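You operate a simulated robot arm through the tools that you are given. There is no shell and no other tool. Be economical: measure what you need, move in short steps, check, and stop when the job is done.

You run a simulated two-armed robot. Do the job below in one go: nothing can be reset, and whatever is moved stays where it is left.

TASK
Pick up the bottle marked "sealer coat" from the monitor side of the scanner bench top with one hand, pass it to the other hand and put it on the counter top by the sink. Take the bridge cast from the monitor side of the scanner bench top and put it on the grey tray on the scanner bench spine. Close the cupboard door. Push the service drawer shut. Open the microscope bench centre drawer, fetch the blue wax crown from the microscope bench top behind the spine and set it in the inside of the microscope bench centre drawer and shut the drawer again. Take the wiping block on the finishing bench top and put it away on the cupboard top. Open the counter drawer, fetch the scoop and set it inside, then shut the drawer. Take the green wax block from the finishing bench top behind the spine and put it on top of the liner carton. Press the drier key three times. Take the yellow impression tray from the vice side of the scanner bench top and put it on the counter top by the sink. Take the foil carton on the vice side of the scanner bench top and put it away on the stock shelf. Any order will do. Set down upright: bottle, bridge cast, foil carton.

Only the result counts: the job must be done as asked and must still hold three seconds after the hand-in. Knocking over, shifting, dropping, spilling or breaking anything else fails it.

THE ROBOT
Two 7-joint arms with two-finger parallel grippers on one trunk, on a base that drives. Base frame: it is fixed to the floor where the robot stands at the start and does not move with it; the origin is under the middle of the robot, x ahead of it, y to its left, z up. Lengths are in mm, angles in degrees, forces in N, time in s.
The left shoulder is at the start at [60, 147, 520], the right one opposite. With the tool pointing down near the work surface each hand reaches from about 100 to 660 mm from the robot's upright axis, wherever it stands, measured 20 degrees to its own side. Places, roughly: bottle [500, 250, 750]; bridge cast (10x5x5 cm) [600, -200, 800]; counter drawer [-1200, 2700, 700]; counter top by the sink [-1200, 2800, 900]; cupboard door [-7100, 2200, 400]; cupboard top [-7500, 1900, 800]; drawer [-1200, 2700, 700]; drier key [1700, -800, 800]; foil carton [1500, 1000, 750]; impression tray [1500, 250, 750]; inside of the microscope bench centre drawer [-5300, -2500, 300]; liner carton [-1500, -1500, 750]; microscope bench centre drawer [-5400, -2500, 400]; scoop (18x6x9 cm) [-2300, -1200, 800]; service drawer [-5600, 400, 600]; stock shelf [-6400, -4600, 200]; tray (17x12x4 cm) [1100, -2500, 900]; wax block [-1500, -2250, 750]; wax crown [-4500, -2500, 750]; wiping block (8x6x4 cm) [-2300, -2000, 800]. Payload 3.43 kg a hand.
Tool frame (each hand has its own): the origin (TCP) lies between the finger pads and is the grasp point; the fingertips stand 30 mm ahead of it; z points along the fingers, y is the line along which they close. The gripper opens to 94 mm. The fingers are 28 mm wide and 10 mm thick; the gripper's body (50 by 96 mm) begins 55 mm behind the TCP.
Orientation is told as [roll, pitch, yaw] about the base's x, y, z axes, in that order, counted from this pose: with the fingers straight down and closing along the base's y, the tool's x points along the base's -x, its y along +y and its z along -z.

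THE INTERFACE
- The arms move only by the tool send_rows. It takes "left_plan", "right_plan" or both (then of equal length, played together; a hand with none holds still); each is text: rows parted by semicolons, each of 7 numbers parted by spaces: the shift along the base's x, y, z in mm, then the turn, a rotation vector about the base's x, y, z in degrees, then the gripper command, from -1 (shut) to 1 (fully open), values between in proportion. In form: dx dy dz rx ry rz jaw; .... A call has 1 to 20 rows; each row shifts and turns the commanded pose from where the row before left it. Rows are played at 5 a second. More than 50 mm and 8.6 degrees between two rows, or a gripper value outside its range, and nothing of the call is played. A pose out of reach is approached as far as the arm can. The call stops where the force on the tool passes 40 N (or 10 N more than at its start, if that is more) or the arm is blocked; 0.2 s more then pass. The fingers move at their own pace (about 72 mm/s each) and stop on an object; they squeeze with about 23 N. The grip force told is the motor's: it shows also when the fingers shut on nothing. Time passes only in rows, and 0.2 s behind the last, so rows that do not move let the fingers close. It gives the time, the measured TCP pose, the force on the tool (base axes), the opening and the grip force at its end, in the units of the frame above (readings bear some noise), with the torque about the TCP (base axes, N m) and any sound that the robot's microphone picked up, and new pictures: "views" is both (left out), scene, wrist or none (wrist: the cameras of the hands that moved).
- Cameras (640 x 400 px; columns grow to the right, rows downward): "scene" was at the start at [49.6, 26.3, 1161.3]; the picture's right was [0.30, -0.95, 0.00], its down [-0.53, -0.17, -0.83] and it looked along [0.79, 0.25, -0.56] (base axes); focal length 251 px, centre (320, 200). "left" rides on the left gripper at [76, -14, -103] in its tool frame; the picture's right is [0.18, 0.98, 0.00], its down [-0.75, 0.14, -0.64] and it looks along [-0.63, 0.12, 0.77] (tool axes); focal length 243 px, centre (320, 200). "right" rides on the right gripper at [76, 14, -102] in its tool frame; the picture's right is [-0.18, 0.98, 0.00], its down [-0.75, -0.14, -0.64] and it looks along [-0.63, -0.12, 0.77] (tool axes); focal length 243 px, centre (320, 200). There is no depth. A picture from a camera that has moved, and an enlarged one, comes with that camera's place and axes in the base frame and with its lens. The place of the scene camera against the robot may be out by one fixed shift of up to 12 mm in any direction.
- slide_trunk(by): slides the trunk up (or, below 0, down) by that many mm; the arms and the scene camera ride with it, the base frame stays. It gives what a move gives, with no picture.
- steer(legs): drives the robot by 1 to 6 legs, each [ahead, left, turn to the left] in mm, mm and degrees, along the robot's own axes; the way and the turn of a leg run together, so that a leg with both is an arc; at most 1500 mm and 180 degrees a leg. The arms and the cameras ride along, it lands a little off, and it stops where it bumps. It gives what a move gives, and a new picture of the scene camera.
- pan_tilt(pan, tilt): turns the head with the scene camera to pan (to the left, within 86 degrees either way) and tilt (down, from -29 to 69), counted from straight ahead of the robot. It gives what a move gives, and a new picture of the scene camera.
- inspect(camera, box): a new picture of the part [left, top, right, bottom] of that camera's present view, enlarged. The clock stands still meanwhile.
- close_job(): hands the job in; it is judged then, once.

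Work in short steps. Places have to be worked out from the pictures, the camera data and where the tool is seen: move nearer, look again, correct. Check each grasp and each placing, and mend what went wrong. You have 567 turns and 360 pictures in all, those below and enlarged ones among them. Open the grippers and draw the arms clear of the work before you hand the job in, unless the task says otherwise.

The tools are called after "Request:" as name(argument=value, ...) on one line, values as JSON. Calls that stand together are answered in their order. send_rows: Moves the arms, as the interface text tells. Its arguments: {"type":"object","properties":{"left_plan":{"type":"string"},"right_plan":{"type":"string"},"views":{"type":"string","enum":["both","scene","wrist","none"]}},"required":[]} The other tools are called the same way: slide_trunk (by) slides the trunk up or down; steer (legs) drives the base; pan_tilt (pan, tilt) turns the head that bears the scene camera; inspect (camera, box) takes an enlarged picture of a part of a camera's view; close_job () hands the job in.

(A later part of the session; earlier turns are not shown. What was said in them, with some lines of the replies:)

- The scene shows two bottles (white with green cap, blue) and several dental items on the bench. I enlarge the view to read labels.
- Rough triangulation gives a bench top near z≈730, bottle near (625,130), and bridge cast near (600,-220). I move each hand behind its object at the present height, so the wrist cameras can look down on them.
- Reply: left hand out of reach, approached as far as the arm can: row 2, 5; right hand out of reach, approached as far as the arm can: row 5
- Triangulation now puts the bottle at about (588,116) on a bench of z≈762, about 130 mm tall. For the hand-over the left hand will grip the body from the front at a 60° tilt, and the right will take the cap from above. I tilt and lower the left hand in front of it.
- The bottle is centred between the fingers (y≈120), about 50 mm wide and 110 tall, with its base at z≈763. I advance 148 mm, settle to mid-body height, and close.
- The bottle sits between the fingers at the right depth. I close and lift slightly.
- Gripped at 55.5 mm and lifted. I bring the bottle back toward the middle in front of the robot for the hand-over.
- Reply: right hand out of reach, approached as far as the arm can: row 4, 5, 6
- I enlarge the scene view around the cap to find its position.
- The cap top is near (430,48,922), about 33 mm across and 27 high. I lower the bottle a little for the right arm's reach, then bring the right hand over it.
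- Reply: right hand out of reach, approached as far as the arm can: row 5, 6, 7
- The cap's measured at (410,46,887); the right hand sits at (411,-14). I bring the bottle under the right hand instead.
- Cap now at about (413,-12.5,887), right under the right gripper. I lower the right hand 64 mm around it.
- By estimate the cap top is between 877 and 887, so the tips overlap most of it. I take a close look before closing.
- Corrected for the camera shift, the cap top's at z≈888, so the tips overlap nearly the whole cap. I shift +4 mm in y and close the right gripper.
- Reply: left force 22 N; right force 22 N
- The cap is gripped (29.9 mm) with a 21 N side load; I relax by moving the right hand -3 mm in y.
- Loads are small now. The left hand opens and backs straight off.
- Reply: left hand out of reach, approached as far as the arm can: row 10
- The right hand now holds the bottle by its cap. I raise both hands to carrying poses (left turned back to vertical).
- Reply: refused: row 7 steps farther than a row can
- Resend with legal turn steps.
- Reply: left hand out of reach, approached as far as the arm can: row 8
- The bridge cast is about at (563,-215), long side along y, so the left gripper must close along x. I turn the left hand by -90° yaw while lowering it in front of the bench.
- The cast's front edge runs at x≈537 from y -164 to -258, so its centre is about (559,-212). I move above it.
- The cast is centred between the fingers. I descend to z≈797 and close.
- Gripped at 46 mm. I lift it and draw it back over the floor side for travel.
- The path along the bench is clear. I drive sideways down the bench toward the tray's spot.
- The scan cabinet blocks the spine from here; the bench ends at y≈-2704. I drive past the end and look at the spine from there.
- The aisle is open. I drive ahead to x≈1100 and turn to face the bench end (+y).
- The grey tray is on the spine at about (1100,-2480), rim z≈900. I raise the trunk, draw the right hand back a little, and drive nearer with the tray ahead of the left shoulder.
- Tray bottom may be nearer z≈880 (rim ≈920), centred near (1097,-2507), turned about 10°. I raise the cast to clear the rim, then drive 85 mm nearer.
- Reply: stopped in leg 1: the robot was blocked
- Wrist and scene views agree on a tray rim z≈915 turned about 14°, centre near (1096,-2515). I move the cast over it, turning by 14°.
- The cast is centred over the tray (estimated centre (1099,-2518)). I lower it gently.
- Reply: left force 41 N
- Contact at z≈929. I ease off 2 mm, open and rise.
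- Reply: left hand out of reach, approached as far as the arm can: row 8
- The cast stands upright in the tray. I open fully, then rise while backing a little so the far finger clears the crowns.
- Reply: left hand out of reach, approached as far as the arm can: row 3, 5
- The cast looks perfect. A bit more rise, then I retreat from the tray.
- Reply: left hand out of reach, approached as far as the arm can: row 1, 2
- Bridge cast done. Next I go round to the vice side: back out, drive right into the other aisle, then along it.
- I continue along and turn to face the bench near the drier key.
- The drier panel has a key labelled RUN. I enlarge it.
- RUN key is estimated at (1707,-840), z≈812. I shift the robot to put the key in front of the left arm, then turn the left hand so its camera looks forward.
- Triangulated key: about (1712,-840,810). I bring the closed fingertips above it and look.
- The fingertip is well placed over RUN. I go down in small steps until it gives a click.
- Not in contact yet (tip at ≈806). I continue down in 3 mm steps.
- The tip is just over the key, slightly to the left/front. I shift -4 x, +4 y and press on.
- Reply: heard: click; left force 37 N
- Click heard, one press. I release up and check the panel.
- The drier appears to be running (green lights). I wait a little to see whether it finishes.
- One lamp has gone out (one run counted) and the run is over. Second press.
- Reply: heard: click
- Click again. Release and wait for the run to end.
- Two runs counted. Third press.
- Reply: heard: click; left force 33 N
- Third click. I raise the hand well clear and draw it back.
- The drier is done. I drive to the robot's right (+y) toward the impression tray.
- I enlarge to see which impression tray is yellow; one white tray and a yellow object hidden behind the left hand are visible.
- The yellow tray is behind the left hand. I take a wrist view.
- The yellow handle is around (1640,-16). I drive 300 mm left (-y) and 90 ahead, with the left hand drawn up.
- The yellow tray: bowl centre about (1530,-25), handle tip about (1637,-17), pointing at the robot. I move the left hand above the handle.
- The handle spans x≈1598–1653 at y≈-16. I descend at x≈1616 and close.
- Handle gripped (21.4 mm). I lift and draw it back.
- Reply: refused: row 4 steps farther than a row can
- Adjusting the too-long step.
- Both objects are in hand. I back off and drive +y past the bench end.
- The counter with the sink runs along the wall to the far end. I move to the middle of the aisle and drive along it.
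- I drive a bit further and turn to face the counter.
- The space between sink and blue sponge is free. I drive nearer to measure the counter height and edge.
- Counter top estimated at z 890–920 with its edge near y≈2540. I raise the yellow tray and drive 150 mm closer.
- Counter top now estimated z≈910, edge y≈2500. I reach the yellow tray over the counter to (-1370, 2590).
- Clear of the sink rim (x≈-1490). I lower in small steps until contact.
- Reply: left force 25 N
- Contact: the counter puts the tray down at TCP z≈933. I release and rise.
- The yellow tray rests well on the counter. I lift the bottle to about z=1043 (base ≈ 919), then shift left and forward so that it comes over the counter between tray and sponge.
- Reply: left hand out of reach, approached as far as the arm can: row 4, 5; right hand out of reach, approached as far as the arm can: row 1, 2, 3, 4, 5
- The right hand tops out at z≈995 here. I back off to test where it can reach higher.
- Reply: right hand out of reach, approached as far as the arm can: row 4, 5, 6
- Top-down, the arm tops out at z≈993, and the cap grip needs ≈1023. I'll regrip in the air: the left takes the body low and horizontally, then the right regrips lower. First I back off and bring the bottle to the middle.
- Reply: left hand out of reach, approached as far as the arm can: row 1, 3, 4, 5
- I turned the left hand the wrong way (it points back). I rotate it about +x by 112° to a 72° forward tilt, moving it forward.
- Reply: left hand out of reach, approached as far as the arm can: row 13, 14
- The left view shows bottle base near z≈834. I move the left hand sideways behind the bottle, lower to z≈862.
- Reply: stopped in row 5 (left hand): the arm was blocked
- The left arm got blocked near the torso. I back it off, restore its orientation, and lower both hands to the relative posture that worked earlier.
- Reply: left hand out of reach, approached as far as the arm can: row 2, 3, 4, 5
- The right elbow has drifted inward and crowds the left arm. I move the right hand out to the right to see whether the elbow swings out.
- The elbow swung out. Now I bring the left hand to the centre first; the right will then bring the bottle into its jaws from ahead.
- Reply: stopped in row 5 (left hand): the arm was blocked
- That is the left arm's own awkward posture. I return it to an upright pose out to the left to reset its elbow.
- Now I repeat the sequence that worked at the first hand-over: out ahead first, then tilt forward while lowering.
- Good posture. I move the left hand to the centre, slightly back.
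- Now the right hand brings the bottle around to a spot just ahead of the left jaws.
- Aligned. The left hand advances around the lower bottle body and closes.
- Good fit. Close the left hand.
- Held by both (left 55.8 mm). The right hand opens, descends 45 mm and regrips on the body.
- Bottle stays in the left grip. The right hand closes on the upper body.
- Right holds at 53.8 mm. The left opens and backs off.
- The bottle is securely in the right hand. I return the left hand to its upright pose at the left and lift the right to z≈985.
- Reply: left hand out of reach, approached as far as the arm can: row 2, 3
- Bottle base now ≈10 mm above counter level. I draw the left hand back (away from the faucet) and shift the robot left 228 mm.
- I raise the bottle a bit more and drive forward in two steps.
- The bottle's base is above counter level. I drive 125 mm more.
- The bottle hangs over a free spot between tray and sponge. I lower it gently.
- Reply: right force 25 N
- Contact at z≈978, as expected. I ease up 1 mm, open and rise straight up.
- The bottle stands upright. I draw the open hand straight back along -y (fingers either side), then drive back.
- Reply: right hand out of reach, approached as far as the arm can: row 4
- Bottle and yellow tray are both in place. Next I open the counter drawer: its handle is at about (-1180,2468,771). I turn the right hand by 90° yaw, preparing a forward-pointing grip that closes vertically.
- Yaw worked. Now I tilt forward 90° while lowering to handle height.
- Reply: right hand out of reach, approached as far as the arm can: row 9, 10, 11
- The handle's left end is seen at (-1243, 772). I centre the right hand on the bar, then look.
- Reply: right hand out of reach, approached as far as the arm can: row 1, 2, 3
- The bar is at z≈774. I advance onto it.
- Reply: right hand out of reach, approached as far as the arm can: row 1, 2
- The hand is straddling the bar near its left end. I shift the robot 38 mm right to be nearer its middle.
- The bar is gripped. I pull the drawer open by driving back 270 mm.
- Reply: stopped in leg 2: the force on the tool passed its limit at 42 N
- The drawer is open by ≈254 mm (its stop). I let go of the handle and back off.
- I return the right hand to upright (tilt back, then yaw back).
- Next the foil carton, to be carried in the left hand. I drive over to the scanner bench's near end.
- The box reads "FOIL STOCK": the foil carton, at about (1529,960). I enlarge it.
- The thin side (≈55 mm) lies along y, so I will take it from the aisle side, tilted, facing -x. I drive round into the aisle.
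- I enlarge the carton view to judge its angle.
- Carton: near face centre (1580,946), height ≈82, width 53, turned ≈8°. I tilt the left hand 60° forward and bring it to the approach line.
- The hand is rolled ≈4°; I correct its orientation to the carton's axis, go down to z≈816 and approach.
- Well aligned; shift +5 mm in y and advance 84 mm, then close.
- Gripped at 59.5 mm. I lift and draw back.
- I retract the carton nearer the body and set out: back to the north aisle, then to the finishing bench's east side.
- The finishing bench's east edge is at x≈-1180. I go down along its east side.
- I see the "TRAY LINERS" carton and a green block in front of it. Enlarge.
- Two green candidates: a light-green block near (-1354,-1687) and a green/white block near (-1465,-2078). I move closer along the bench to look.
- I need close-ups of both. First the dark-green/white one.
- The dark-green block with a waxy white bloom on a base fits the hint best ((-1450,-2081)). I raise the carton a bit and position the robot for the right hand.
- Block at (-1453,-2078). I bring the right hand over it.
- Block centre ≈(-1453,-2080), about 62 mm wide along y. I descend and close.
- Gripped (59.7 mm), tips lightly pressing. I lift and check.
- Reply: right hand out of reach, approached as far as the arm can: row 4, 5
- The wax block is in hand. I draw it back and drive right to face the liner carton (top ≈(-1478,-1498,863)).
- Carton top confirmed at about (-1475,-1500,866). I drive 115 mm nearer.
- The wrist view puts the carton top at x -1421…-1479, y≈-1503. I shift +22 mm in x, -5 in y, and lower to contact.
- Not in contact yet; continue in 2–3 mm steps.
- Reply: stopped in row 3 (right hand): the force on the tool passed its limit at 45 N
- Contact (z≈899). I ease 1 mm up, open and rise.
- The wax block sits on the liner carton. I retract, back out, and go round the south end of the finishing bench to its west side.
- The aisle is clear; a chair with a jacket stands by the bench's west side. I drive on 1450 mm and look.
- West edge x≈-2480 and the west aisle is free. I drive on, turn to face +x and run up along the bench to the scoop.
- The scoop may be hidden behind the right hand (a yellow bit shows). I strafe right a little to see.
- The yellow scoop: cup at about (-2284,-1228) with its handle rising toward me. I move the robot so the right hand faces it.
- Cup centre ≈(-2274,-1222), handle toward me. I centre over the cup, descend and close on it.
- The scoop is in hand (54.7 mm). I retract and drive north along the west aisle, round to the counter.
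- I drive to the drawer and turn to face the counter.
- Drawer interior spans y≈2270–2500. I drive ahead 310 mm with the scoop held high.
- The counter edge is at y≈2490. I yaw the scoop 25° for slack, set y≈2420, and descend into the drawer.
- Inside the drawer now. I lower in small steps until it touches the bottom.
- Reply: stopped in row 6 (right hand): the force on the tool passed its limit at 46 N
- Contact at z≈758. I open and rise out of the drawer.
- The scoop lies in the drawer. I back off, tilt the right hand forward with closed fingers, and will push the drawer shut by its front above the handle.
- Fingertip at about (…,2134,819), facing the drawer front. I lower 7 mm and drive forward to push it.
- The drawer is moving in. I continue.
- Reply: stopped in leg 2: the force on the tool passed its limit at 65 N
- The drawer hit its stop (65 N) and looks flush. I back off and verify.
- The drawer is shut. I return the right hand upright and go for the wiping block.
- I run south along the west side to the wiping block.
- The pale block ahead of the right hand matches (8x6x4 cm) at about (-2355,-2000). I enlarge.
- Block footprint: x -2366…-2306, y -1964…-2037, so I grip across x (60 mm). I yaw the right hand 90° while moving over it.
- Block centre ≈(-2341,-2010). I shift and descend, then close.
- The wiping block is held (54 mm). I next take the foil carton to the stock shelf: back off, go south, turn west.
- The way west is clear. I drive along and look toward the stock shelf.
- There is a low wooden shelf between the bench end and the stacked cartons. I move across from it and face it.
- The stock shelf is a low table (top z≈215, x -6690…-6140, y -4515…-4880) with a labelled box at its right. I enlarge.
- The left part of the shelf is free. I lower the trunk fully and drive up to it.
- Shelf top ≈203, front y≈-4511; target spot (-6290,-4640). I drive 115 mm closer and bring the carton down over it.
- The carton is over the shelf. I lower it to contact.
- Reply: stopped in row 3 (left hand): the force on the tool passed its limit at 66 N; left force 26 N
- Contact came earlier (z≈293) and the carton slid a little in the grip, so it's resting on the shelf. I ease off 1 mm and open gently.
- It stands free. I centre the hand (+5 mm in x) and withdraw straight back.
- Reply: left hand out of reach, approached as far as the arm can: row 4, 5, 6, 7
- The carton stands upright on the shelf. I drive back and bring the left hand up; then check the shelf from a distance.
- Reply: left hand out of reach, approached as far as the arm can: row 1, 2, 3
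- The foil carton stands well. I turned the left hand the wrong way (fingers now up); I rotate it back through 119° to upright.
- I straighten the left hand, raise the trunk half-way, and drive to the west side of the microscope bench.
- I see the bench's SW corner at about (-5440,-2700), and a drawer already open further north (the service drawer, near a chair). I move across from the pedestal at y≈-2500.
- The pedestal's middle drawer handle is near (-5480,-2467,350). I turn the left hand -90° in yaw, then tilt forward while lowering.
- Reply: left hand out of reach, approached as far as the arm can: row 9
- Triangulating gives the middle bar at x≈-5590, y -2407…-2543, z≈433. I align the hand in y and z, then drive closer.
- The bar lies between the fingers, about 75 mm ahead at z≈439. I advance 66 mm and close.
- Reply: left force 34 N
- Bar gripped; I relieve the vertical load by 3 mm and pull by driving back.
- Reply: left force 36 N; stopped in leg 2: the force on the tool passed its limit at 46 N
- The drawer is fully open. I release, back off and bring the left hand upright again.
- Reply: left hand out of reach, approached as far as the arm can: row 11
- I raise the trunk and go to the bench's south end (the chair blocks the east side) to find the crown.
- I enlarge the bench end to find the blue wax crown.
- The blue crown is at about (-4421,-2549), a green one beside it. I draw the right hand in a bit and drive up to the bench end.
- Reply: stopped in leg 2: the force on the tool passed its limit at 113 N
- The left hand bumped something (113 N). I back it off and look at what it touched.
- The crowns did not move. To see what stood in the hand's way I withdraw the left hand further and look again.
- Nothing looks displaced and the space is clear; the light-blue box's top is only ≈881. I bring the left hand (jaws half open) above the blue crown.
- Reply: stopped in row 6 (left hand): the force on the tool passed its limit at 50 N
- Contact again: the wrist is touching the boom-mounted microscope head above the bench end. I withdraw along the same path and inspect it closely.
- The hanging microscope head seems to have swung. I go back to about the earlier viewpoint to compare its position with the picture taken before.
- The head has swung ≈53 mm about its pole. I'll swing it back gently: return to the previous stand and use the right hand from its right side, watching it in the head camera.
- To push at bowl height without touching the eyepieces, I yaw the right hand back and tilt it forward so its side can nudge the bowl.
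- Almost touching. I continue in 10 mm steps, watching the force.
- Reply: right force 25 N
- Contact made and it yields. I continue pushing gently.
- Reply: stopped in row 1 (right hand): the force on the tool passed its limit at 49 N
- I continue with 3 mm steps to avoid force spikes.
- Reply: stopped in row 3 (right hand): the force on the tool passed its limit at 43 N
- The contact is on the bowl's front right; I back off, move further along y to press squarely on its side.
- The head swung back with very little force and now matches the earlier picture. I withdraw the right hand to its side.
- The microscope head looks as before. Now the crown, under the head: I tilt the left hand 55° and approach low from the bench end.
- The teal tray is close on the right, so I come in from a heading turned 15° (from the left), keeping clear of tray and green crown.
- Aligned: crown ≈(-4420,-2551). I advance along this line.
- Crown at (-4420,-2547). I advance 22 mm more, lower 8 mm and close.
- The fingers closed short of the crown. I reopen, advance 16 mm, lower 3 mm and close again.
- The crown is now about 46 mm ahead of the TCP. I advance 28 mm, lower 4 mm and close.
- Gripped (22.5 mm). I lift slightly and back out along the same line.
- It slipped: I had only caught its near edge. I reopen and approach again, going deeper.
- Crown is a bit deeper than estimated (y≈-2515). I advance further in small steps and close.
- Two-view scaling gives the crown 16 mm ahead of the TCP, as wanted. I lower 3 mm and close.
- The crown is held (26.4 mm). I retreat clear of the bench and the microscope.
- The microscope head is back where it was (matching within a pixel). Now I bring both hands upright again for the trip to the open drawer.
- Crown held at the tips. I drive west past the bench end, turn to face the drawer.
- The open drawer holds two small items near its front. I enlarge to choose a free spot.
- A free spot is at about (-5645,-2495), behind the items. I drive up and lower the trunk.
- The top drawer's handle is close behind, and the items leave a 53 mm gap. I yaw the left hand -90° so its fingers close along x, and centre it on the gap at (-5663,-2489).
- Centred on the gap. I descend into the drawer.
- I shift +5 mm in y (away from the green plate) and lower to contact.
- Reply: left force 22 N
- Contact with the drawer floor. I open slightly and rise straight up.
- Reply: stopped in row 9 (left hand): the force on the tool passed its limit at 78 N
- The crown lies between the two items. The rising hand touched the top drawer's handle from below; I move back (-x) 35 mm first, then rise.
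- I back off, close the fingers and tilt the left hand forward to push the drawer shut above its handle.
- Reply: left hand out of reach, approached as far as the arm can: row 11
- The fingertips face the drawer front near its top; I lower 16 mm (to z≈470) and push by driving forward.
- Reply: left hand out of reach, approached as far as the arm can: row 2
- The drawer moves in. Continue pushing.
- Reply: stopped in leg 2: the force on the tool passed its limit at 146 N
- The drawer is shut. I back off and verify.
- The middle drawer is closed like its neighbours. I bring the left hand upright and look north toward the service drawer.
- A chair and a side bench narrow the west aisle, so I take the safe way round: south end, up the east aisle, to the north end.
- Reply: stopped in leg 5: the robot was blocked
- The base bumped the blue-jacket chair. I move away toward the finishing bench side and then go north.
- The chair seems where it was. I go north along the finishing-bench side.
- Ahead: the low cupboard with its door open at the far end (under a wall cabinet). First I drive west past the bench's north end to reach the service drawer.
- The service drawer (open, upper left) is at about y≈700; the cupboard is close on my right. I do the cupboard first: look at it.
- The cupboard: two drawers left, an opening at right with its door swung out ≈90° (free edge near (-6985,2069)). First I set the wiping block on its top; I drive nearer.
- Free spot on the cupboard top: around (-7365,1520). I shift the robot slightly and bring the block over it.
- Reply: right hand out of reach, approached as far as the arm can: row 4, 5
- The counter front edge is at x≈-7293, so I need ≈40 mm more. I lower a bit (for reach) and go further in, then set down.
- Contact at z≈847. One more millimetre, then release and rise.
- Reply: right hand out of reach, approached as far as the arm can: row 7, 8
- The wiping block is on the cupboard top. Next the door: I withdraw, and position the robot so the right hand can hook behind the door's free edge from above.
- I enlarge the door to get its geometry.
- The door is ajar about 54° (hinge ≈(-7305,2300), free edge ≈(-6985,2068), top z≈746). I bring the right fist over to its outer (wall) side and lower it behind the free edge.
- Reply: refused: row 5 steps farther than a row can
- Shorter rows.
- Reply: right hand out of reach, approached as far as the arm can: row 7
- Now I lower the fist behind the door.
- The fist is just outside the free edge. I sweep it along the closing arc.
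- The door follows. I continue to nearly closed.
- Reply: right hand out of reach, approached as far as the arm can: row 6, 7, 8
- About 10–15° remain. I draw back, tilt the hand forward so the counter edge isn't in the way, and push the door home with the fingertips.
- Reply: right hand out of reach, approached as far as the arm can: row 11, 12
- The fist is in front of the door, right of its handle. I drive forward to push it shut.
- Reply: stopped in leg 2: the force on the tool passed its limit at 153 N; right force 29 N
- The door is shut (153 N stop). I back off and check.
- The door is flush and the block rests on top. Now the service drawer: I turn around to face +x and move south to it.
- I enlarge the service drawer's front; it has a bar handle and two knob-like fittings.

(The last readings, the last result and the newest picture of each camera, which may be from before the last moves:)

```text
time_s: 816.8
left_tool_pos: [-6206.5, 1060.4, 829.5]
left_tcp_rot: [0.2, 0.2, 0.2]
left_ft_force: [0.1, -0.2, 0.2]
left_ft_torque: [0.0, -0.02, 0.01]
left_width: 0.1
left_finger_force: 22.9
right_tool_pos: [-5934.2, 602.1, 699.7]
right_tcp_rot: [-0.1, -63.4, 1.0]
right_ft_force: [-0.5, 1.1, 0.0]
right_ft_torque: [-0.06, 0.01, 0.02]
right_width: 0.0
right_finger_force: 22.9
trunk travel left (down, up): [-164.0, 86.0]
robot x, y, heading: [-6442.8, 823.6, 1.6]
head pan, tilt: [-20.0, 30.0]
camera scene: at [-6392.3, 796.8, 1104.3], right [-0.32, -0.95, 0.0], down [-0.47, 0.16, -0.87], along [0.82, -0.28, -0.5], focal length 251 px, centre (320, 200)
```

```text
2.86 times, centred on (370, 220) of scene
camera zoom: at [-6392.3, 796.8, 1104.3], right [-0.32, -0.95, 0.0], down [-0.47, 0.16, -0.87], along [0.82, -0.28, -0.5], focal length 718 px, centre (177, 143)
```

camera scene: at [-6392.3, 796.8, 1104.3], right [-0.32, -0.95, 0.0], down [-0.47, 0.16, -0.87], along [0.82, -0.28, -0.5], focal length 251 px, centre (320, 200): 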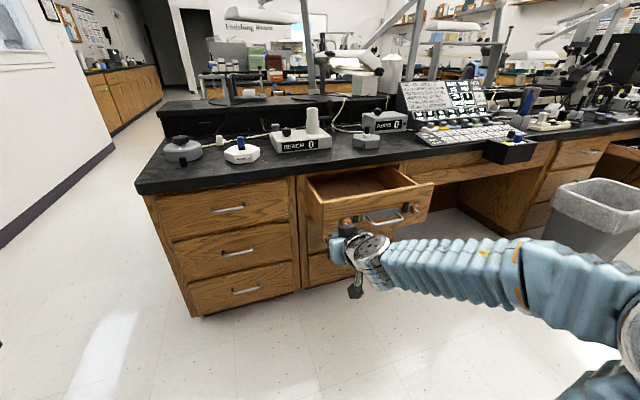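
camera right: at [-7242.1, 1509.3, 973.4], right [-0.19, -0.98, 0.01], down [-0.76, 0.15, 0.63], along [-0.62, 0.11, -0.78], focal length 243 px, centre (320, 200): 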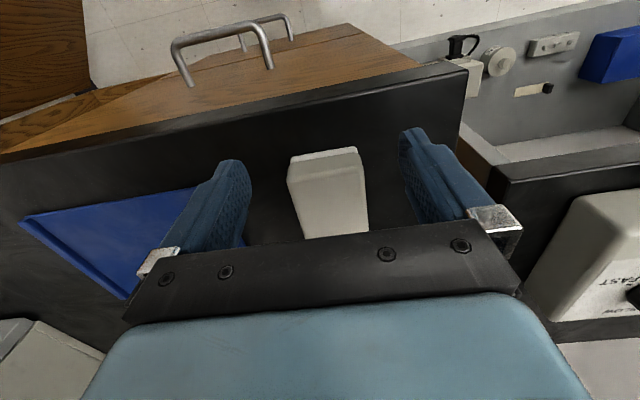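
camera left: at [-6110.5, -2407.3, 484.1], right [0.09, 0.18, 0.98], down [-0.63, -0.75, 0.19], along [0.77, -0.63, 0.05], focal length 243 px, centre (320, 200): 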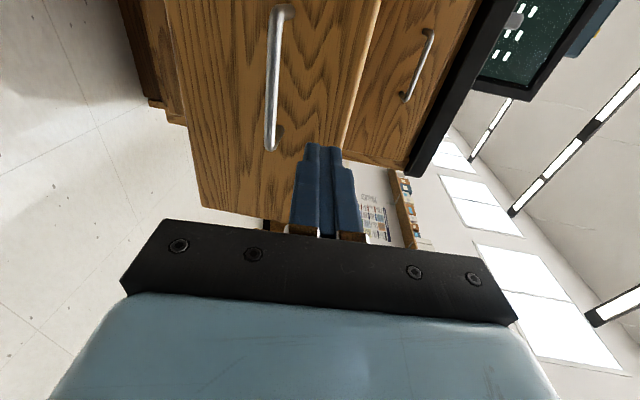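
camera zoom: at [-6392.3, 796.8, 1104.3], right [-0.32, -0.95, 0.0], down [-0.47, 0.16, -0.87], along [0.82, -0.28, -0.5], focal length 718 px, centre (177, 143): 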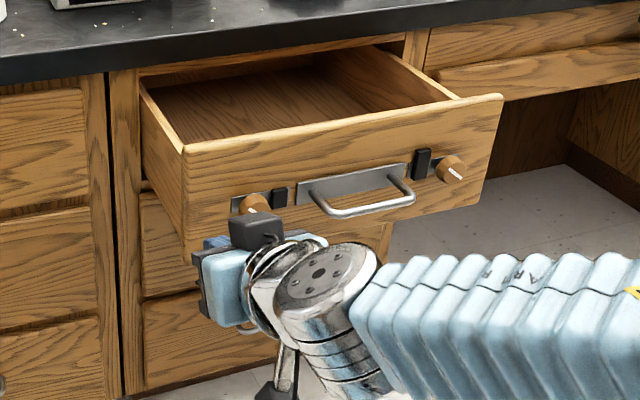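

The front spans y 133–553, top z≈690, handle at z≈615. I align the fist at the centre above the handle (z≈655).

Request:
steer(legs=[[0, -258, -1.6]])

Request:
send_rows(right_plan="0 0 -17 0 0 0 -1; 0 0 -17 0 0 0 -1", views="both")

```text
time_s: 818.6
left_tool_pos: [-6199.6, 800.5, 828.3]
left_tcp_rot: [0.3, 0.4, -1.5]
left_ft_force: [-0.5, 0.8, -0.6]
left_ft_torque: [0.0, 0.03, -0.01]
left_width: 0.2
left_finger_force: 22.6
right_tool_pos: [-5939.3, 332.9, 700.4]
right_tcp_rot: [-0.1, -63.5, -0.9]
right_ft_force: [-1.1, -0.3, -1.0]
right_ft_torque: [0.01, -0.02, 0.0]
right_width: 0.0
right_finger_force: 23.4
trunk travel left (down, up): [-164.0, 86.0]
robot x, y, heading: [-6441.2, 572.8, -0.5]
head pan, tilt: [-20.0, 30.0]
camera scene: at [-6391.0, 543.7, 1104.3], right [-0.35, -0.94, 0.0], down [-0.47, 0.17, -0.87], along [0.81, -0.3, -0.5], focal length 251 px, centre (320, 200)
```

scene: 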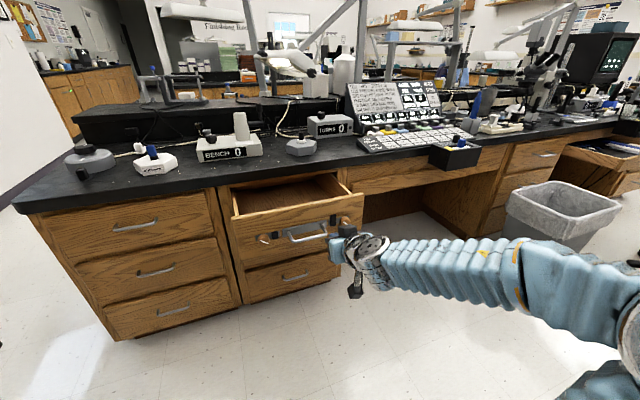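

```text
time_s: 819.2
left_tool_pos: [-6199.6, 800.7, 829.2]
left_tcp_rot: [0.2, 0.4, -1.6]
left_ft_force: [0.3, -0.3, 1.1]
left_ft_torque: [-0.01, 0.02, 0.0]
left_width: 0.1
left_finger_force: 23.0
right_tool_pos: [-5939.2, 331.7, 666.7]
right_tcp_rot: [-0.1, -63.6, -0.9]
right_ft_force: [0.1, -0.2, -0.1]
right_ft_torque: [0.01, 0.01, 0.02]
right_width: 0.0
right_finger_force: 23.0
trunk travel left (down, up): [-164.0, 86.0]
robot x, y, heading: [-6439.4, 572.5, -0.1]
head pan, tilt: [-20.0, 30.0]
camera scene: at [-6391.2, 543.7, 1104.4], right [-0.35, -0.94, 0.0], down [-0.47, 0.17, -0.87], along [0.81, -0.3, -0.5], focal length 251 px, centre (320, 200)
camera right: at [-6064.6, 348.2, 643.5], right [0.1, 0.98, 0.16], down [-0.24, -0.14, 0.96], along [0.97, -0.13, 0.22], focal length 243 px, centre (320, 200)
```

scene: 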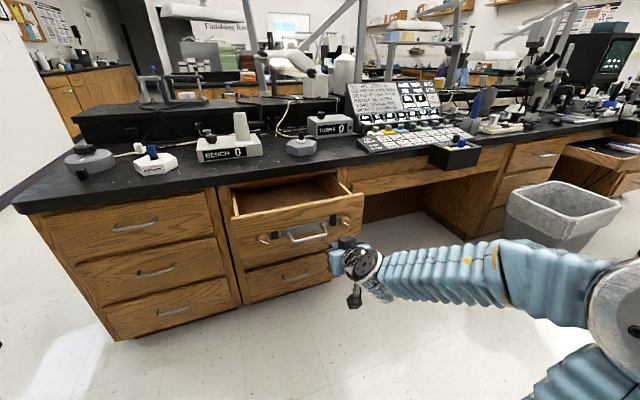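
right: 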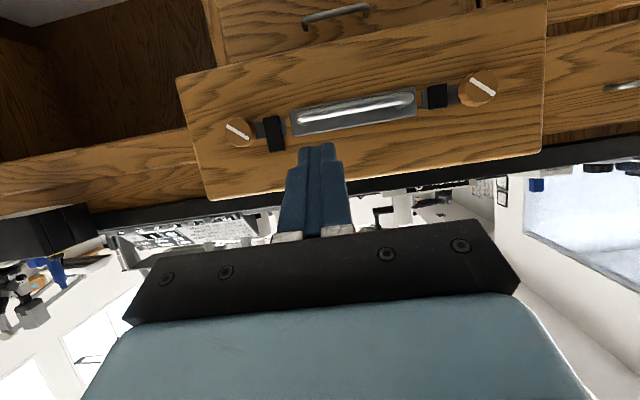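

The drawer front (top z≈680) is right ahead; I shift 32 mm to its centre and push by driving forward.

Request:
send_rows(right_plan="0 16 -2 0 0 0 -1; 0 16 -2 0 0 0 -1", views="none")

Request:
steer(legs=[[200, 0, 0]])

```text
time_s: 819.8
left_tool_pos: [-6198.6, 801.6, 830.2]
left_tcp_rot: [0.2, 0.3, -1.6]
left_ft_force: [-0.6, -0.1, -0.4]
left_ft_torque: [0.02, -0.03, 0.03]
left_width: 0.0
left_finger_force: 22.8
right_tool_pos: [-5939.0, 364.7, 662.1]
right_tcp_rot: [-0.3, -63.6, -0.8]
right_ft_force: [0.5, -0.5, -0.5]
right_ft_torque: [0.03, 0.02, 0.0]
right_width: 0.0
right_finger_force: 22.3
trunk travel left (down, up): [-164.0, 86.0]
robot x, y, heading: [-6443.4, 572.7, -0.4]
head pan, tilt: [-20.0, 30.0]
```

```text
time_s: 821.4
left_tool_pos: [-5994.8, 799.2, 829.4]
left_tcp_rot: [0.2, 0.3, -1.6]
left_ft_force: [-0.5, -0.3, 0.2]
left_ft_torque: [0.01, -0.01, 0.0]
left_width: 0.0
left_finger_force: 23.3
right_tool_pos: [-5736.5, 361.2, 661.6]
right_tcp_rot: [0.0, -63.4, -0.9]
right_ft_force: [0.0, -0.2, 0.0]
right_ft_torque: [0.0, 0.03, 0.0]
right_width: 0.0
right_finger_force: 22.9
trunk travel left (down, up): [-164.0, 86.0]
robot x, y, heading: [-6236.8, 571.7, -0.6]
head pan, tilt: [-20.0, 30.0]
camera scene: at [-6188.3, 542.0, 1104.3], right [-0.35, -0.94, 0.0], down [-0.47, 0.17, -0.87], along [0.81, -0.3, -0.5], focal length 251 px, centre (320, 200)
```

scene: 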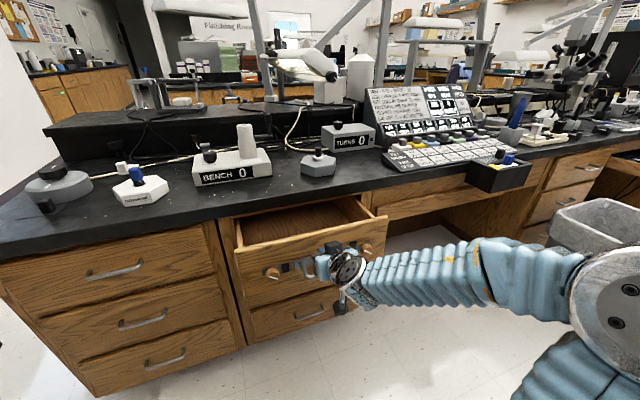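

Request:
steer(legs=[[100, 0, 0], [80, 0, 0]])

```text
time_s: 823.1
left_tool_pos: [-5849.0, 797.7, 829.1]
left_tcp_rot: [0.3, 0.3, -1.6]
left_ft_force: [-0.4, 0.1, -0.8]
left_ft_torque: [0.02, 0.03, -0.02]
left_width: 0.0
left_finger_force: 22.9
right_tool_pos: [-5593.1, 362.9, 662.8]
right_tcp_rot: [-0.1, -63.5, -0.8]
right_ft_force: [-25.0, -1.1, 11.7]
right_ft_torque: [0.2, -0.38, 0.01]
right_width: 0.0
right_finger_force: 23.0
trunk travel left (down, up): [-164.0, 86.0]
robot x, y, heading: [-6090.6, 573.0, -0.8]
head pan, tilt: [-20.0, 30.0]
stopped in leg 2: the force on the tool passed its limit at 140 N (the readings are from after the stop); the commanded pose is now the measured one
camera scene: at [-6042.5, 540.9, 1104.4], right [-0.35, -0.94, 0.0], down [-0.47, 0.18, -0.87], along [0.81, -0.3, -0.5], focal length 251 px, centre (320, 200)
```

scene: 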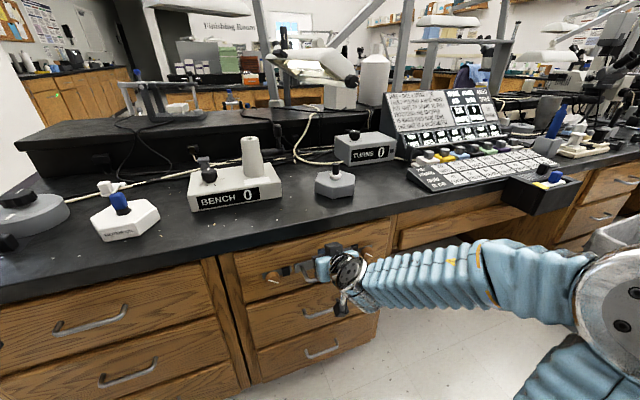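

It reached its stop. I back off and check it's flush.

Request:
steer(legs=[[-320, 0, 0]])

Request:
inspect(camera="scene", box=[190, 150, 430, 300])

```text
time_s: 825.3
left_tool_pos: [-6167.6, 801.4, 830.2]
left_tcp_rot: [0.2, 0.4, -1.5]
left_ft_force: [0.7, 0.7, 1.1]
left_ft_torque: [0.0, 0.0, 0.0]
left_width: 0.0
left_finger_force: 23.0
right_tool_pos: [-5913.5, 364.9, 660.3]
right_tcp_rot: [0.0, -63.3, -0.7]
right_ft_force: [-0.6, 0.1, -0.1]
right_ft_torque: [0.04, -0.01, 0.02]
right_width: 0.0
right_finger_force: 22.8
trunk travel left (down, up): [-164.0, 86.0]
robot x, y, heading: [-6411.0, 576.7, -0.4]
head pan, tilt: [-20.0, 30.0]
camera scene: at [-6361.1, 543.5, 1104.3], right [-0.35, -0.94, 0.0], down [-0.47, 0.17, -0.87], along [0.81, -0.3, -0.5], focal length 251 px, centre (320, 200)
```

scene: 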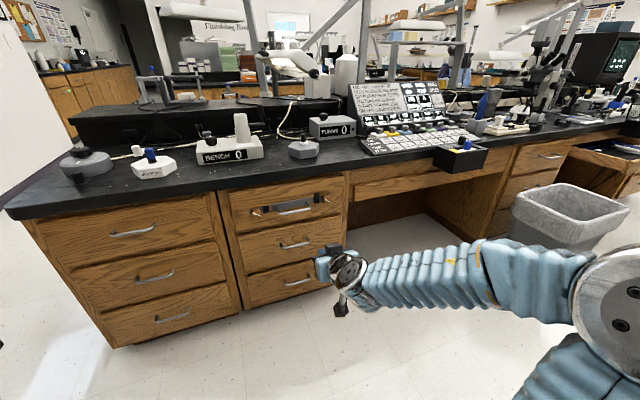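

```text
2.67 times, centred on (310, 225) of scene
camera zoom: at [-6361.1, 543.5, 1104.3], right [-0.35, -0.94, 0.0], down [-0.47, 0.17, -0.87], along [0.81, -0.3, -0.5], focal length 670 px, centre (347, 133)
```

zoom: 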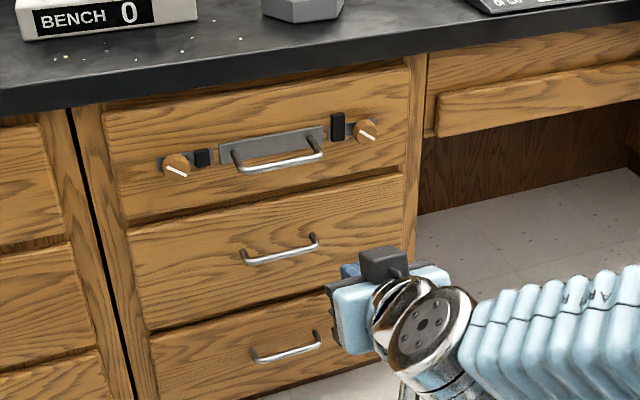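

All drawers and the door are shut, and every item is placed. I bring the right hand upright, open both grippers, and draw the arms in before handing in.

Request:
send_rows(right_plan="-15 0 12 0 7.8 0 -1; -15 0 12 0 7.8 0 0; -15 0 12 0 7.8 0 1; -15 0 12 0 7.8 0 1; -15 0 12 0 7.8 0 1; -15 0 12 0 7.8 0 1; -10 0 12 0 7.8 0 1; -10 0 12 0 7.8 0 1", left_plan="0 0 0 0 0 0 -1; 0 0 0 0 0 0 0; 0 0 0 0 0 0 1; 0 0 0 0 0 0 1; 0 0 0 0 0 0 1; 0 0 0 0 0 0 1; 0 0 0 0 0 0 1; 0 0 0 0 0 0 1", views="none")

```text
time_s: 827.1
left_tool_pos: [-6168.4, 800.9, 828.5]
left_tcp_rot: [0.3, 0.4, -1.5]
left_ft_force: [0.2, -0.4, 0.3]
left_ft_torque: [-0.03, -0.02, -0.01]
left_width: 94.2
left_finger_force: 0.1
right_tool_pos: [-6023.6, 364.8, 754.9]
right_tcp_rot: [-0.9, -0.8, -0.2]
right_ft_force: [-0.7, -1.3, 0.3]
right_ft_torque: [0.0, 0.01, -0.05]
right_width: 94.2
right_finger_force: 0.0
trunk travel left (down, up): [-164.0, 86.0]
robot x, y, heading: [-6414.1, 575.5, -0.6]
head pan, tilt: [-20.0, 30.0]
```

Both grippers are open and the arms are clear of the work, so I hand the job in.

Request:
close_job()

```text
The job is handed in.
```

The job is handed in with every item on the list carried out, but a few things could count against it:

- **Green wax block:** two objects on that bench could be read as green. I moved the dark-green one on a white base, which lay nearer the place you gave. The paler green block is still where it was.
- **Microscope head:** my left hand bumped the hanging microscope head and swung it about 5 cm. I pushed it back to where it had been, judging by the camera pictures.
- **Chair:** the base bumped the chair with the blue jacket. It did not look shifted.
- **Sealer coat bottle:** the cap grip was too high to set the bottle on the counter. I passed it back to the left hand and to the right again in the air before placing it.
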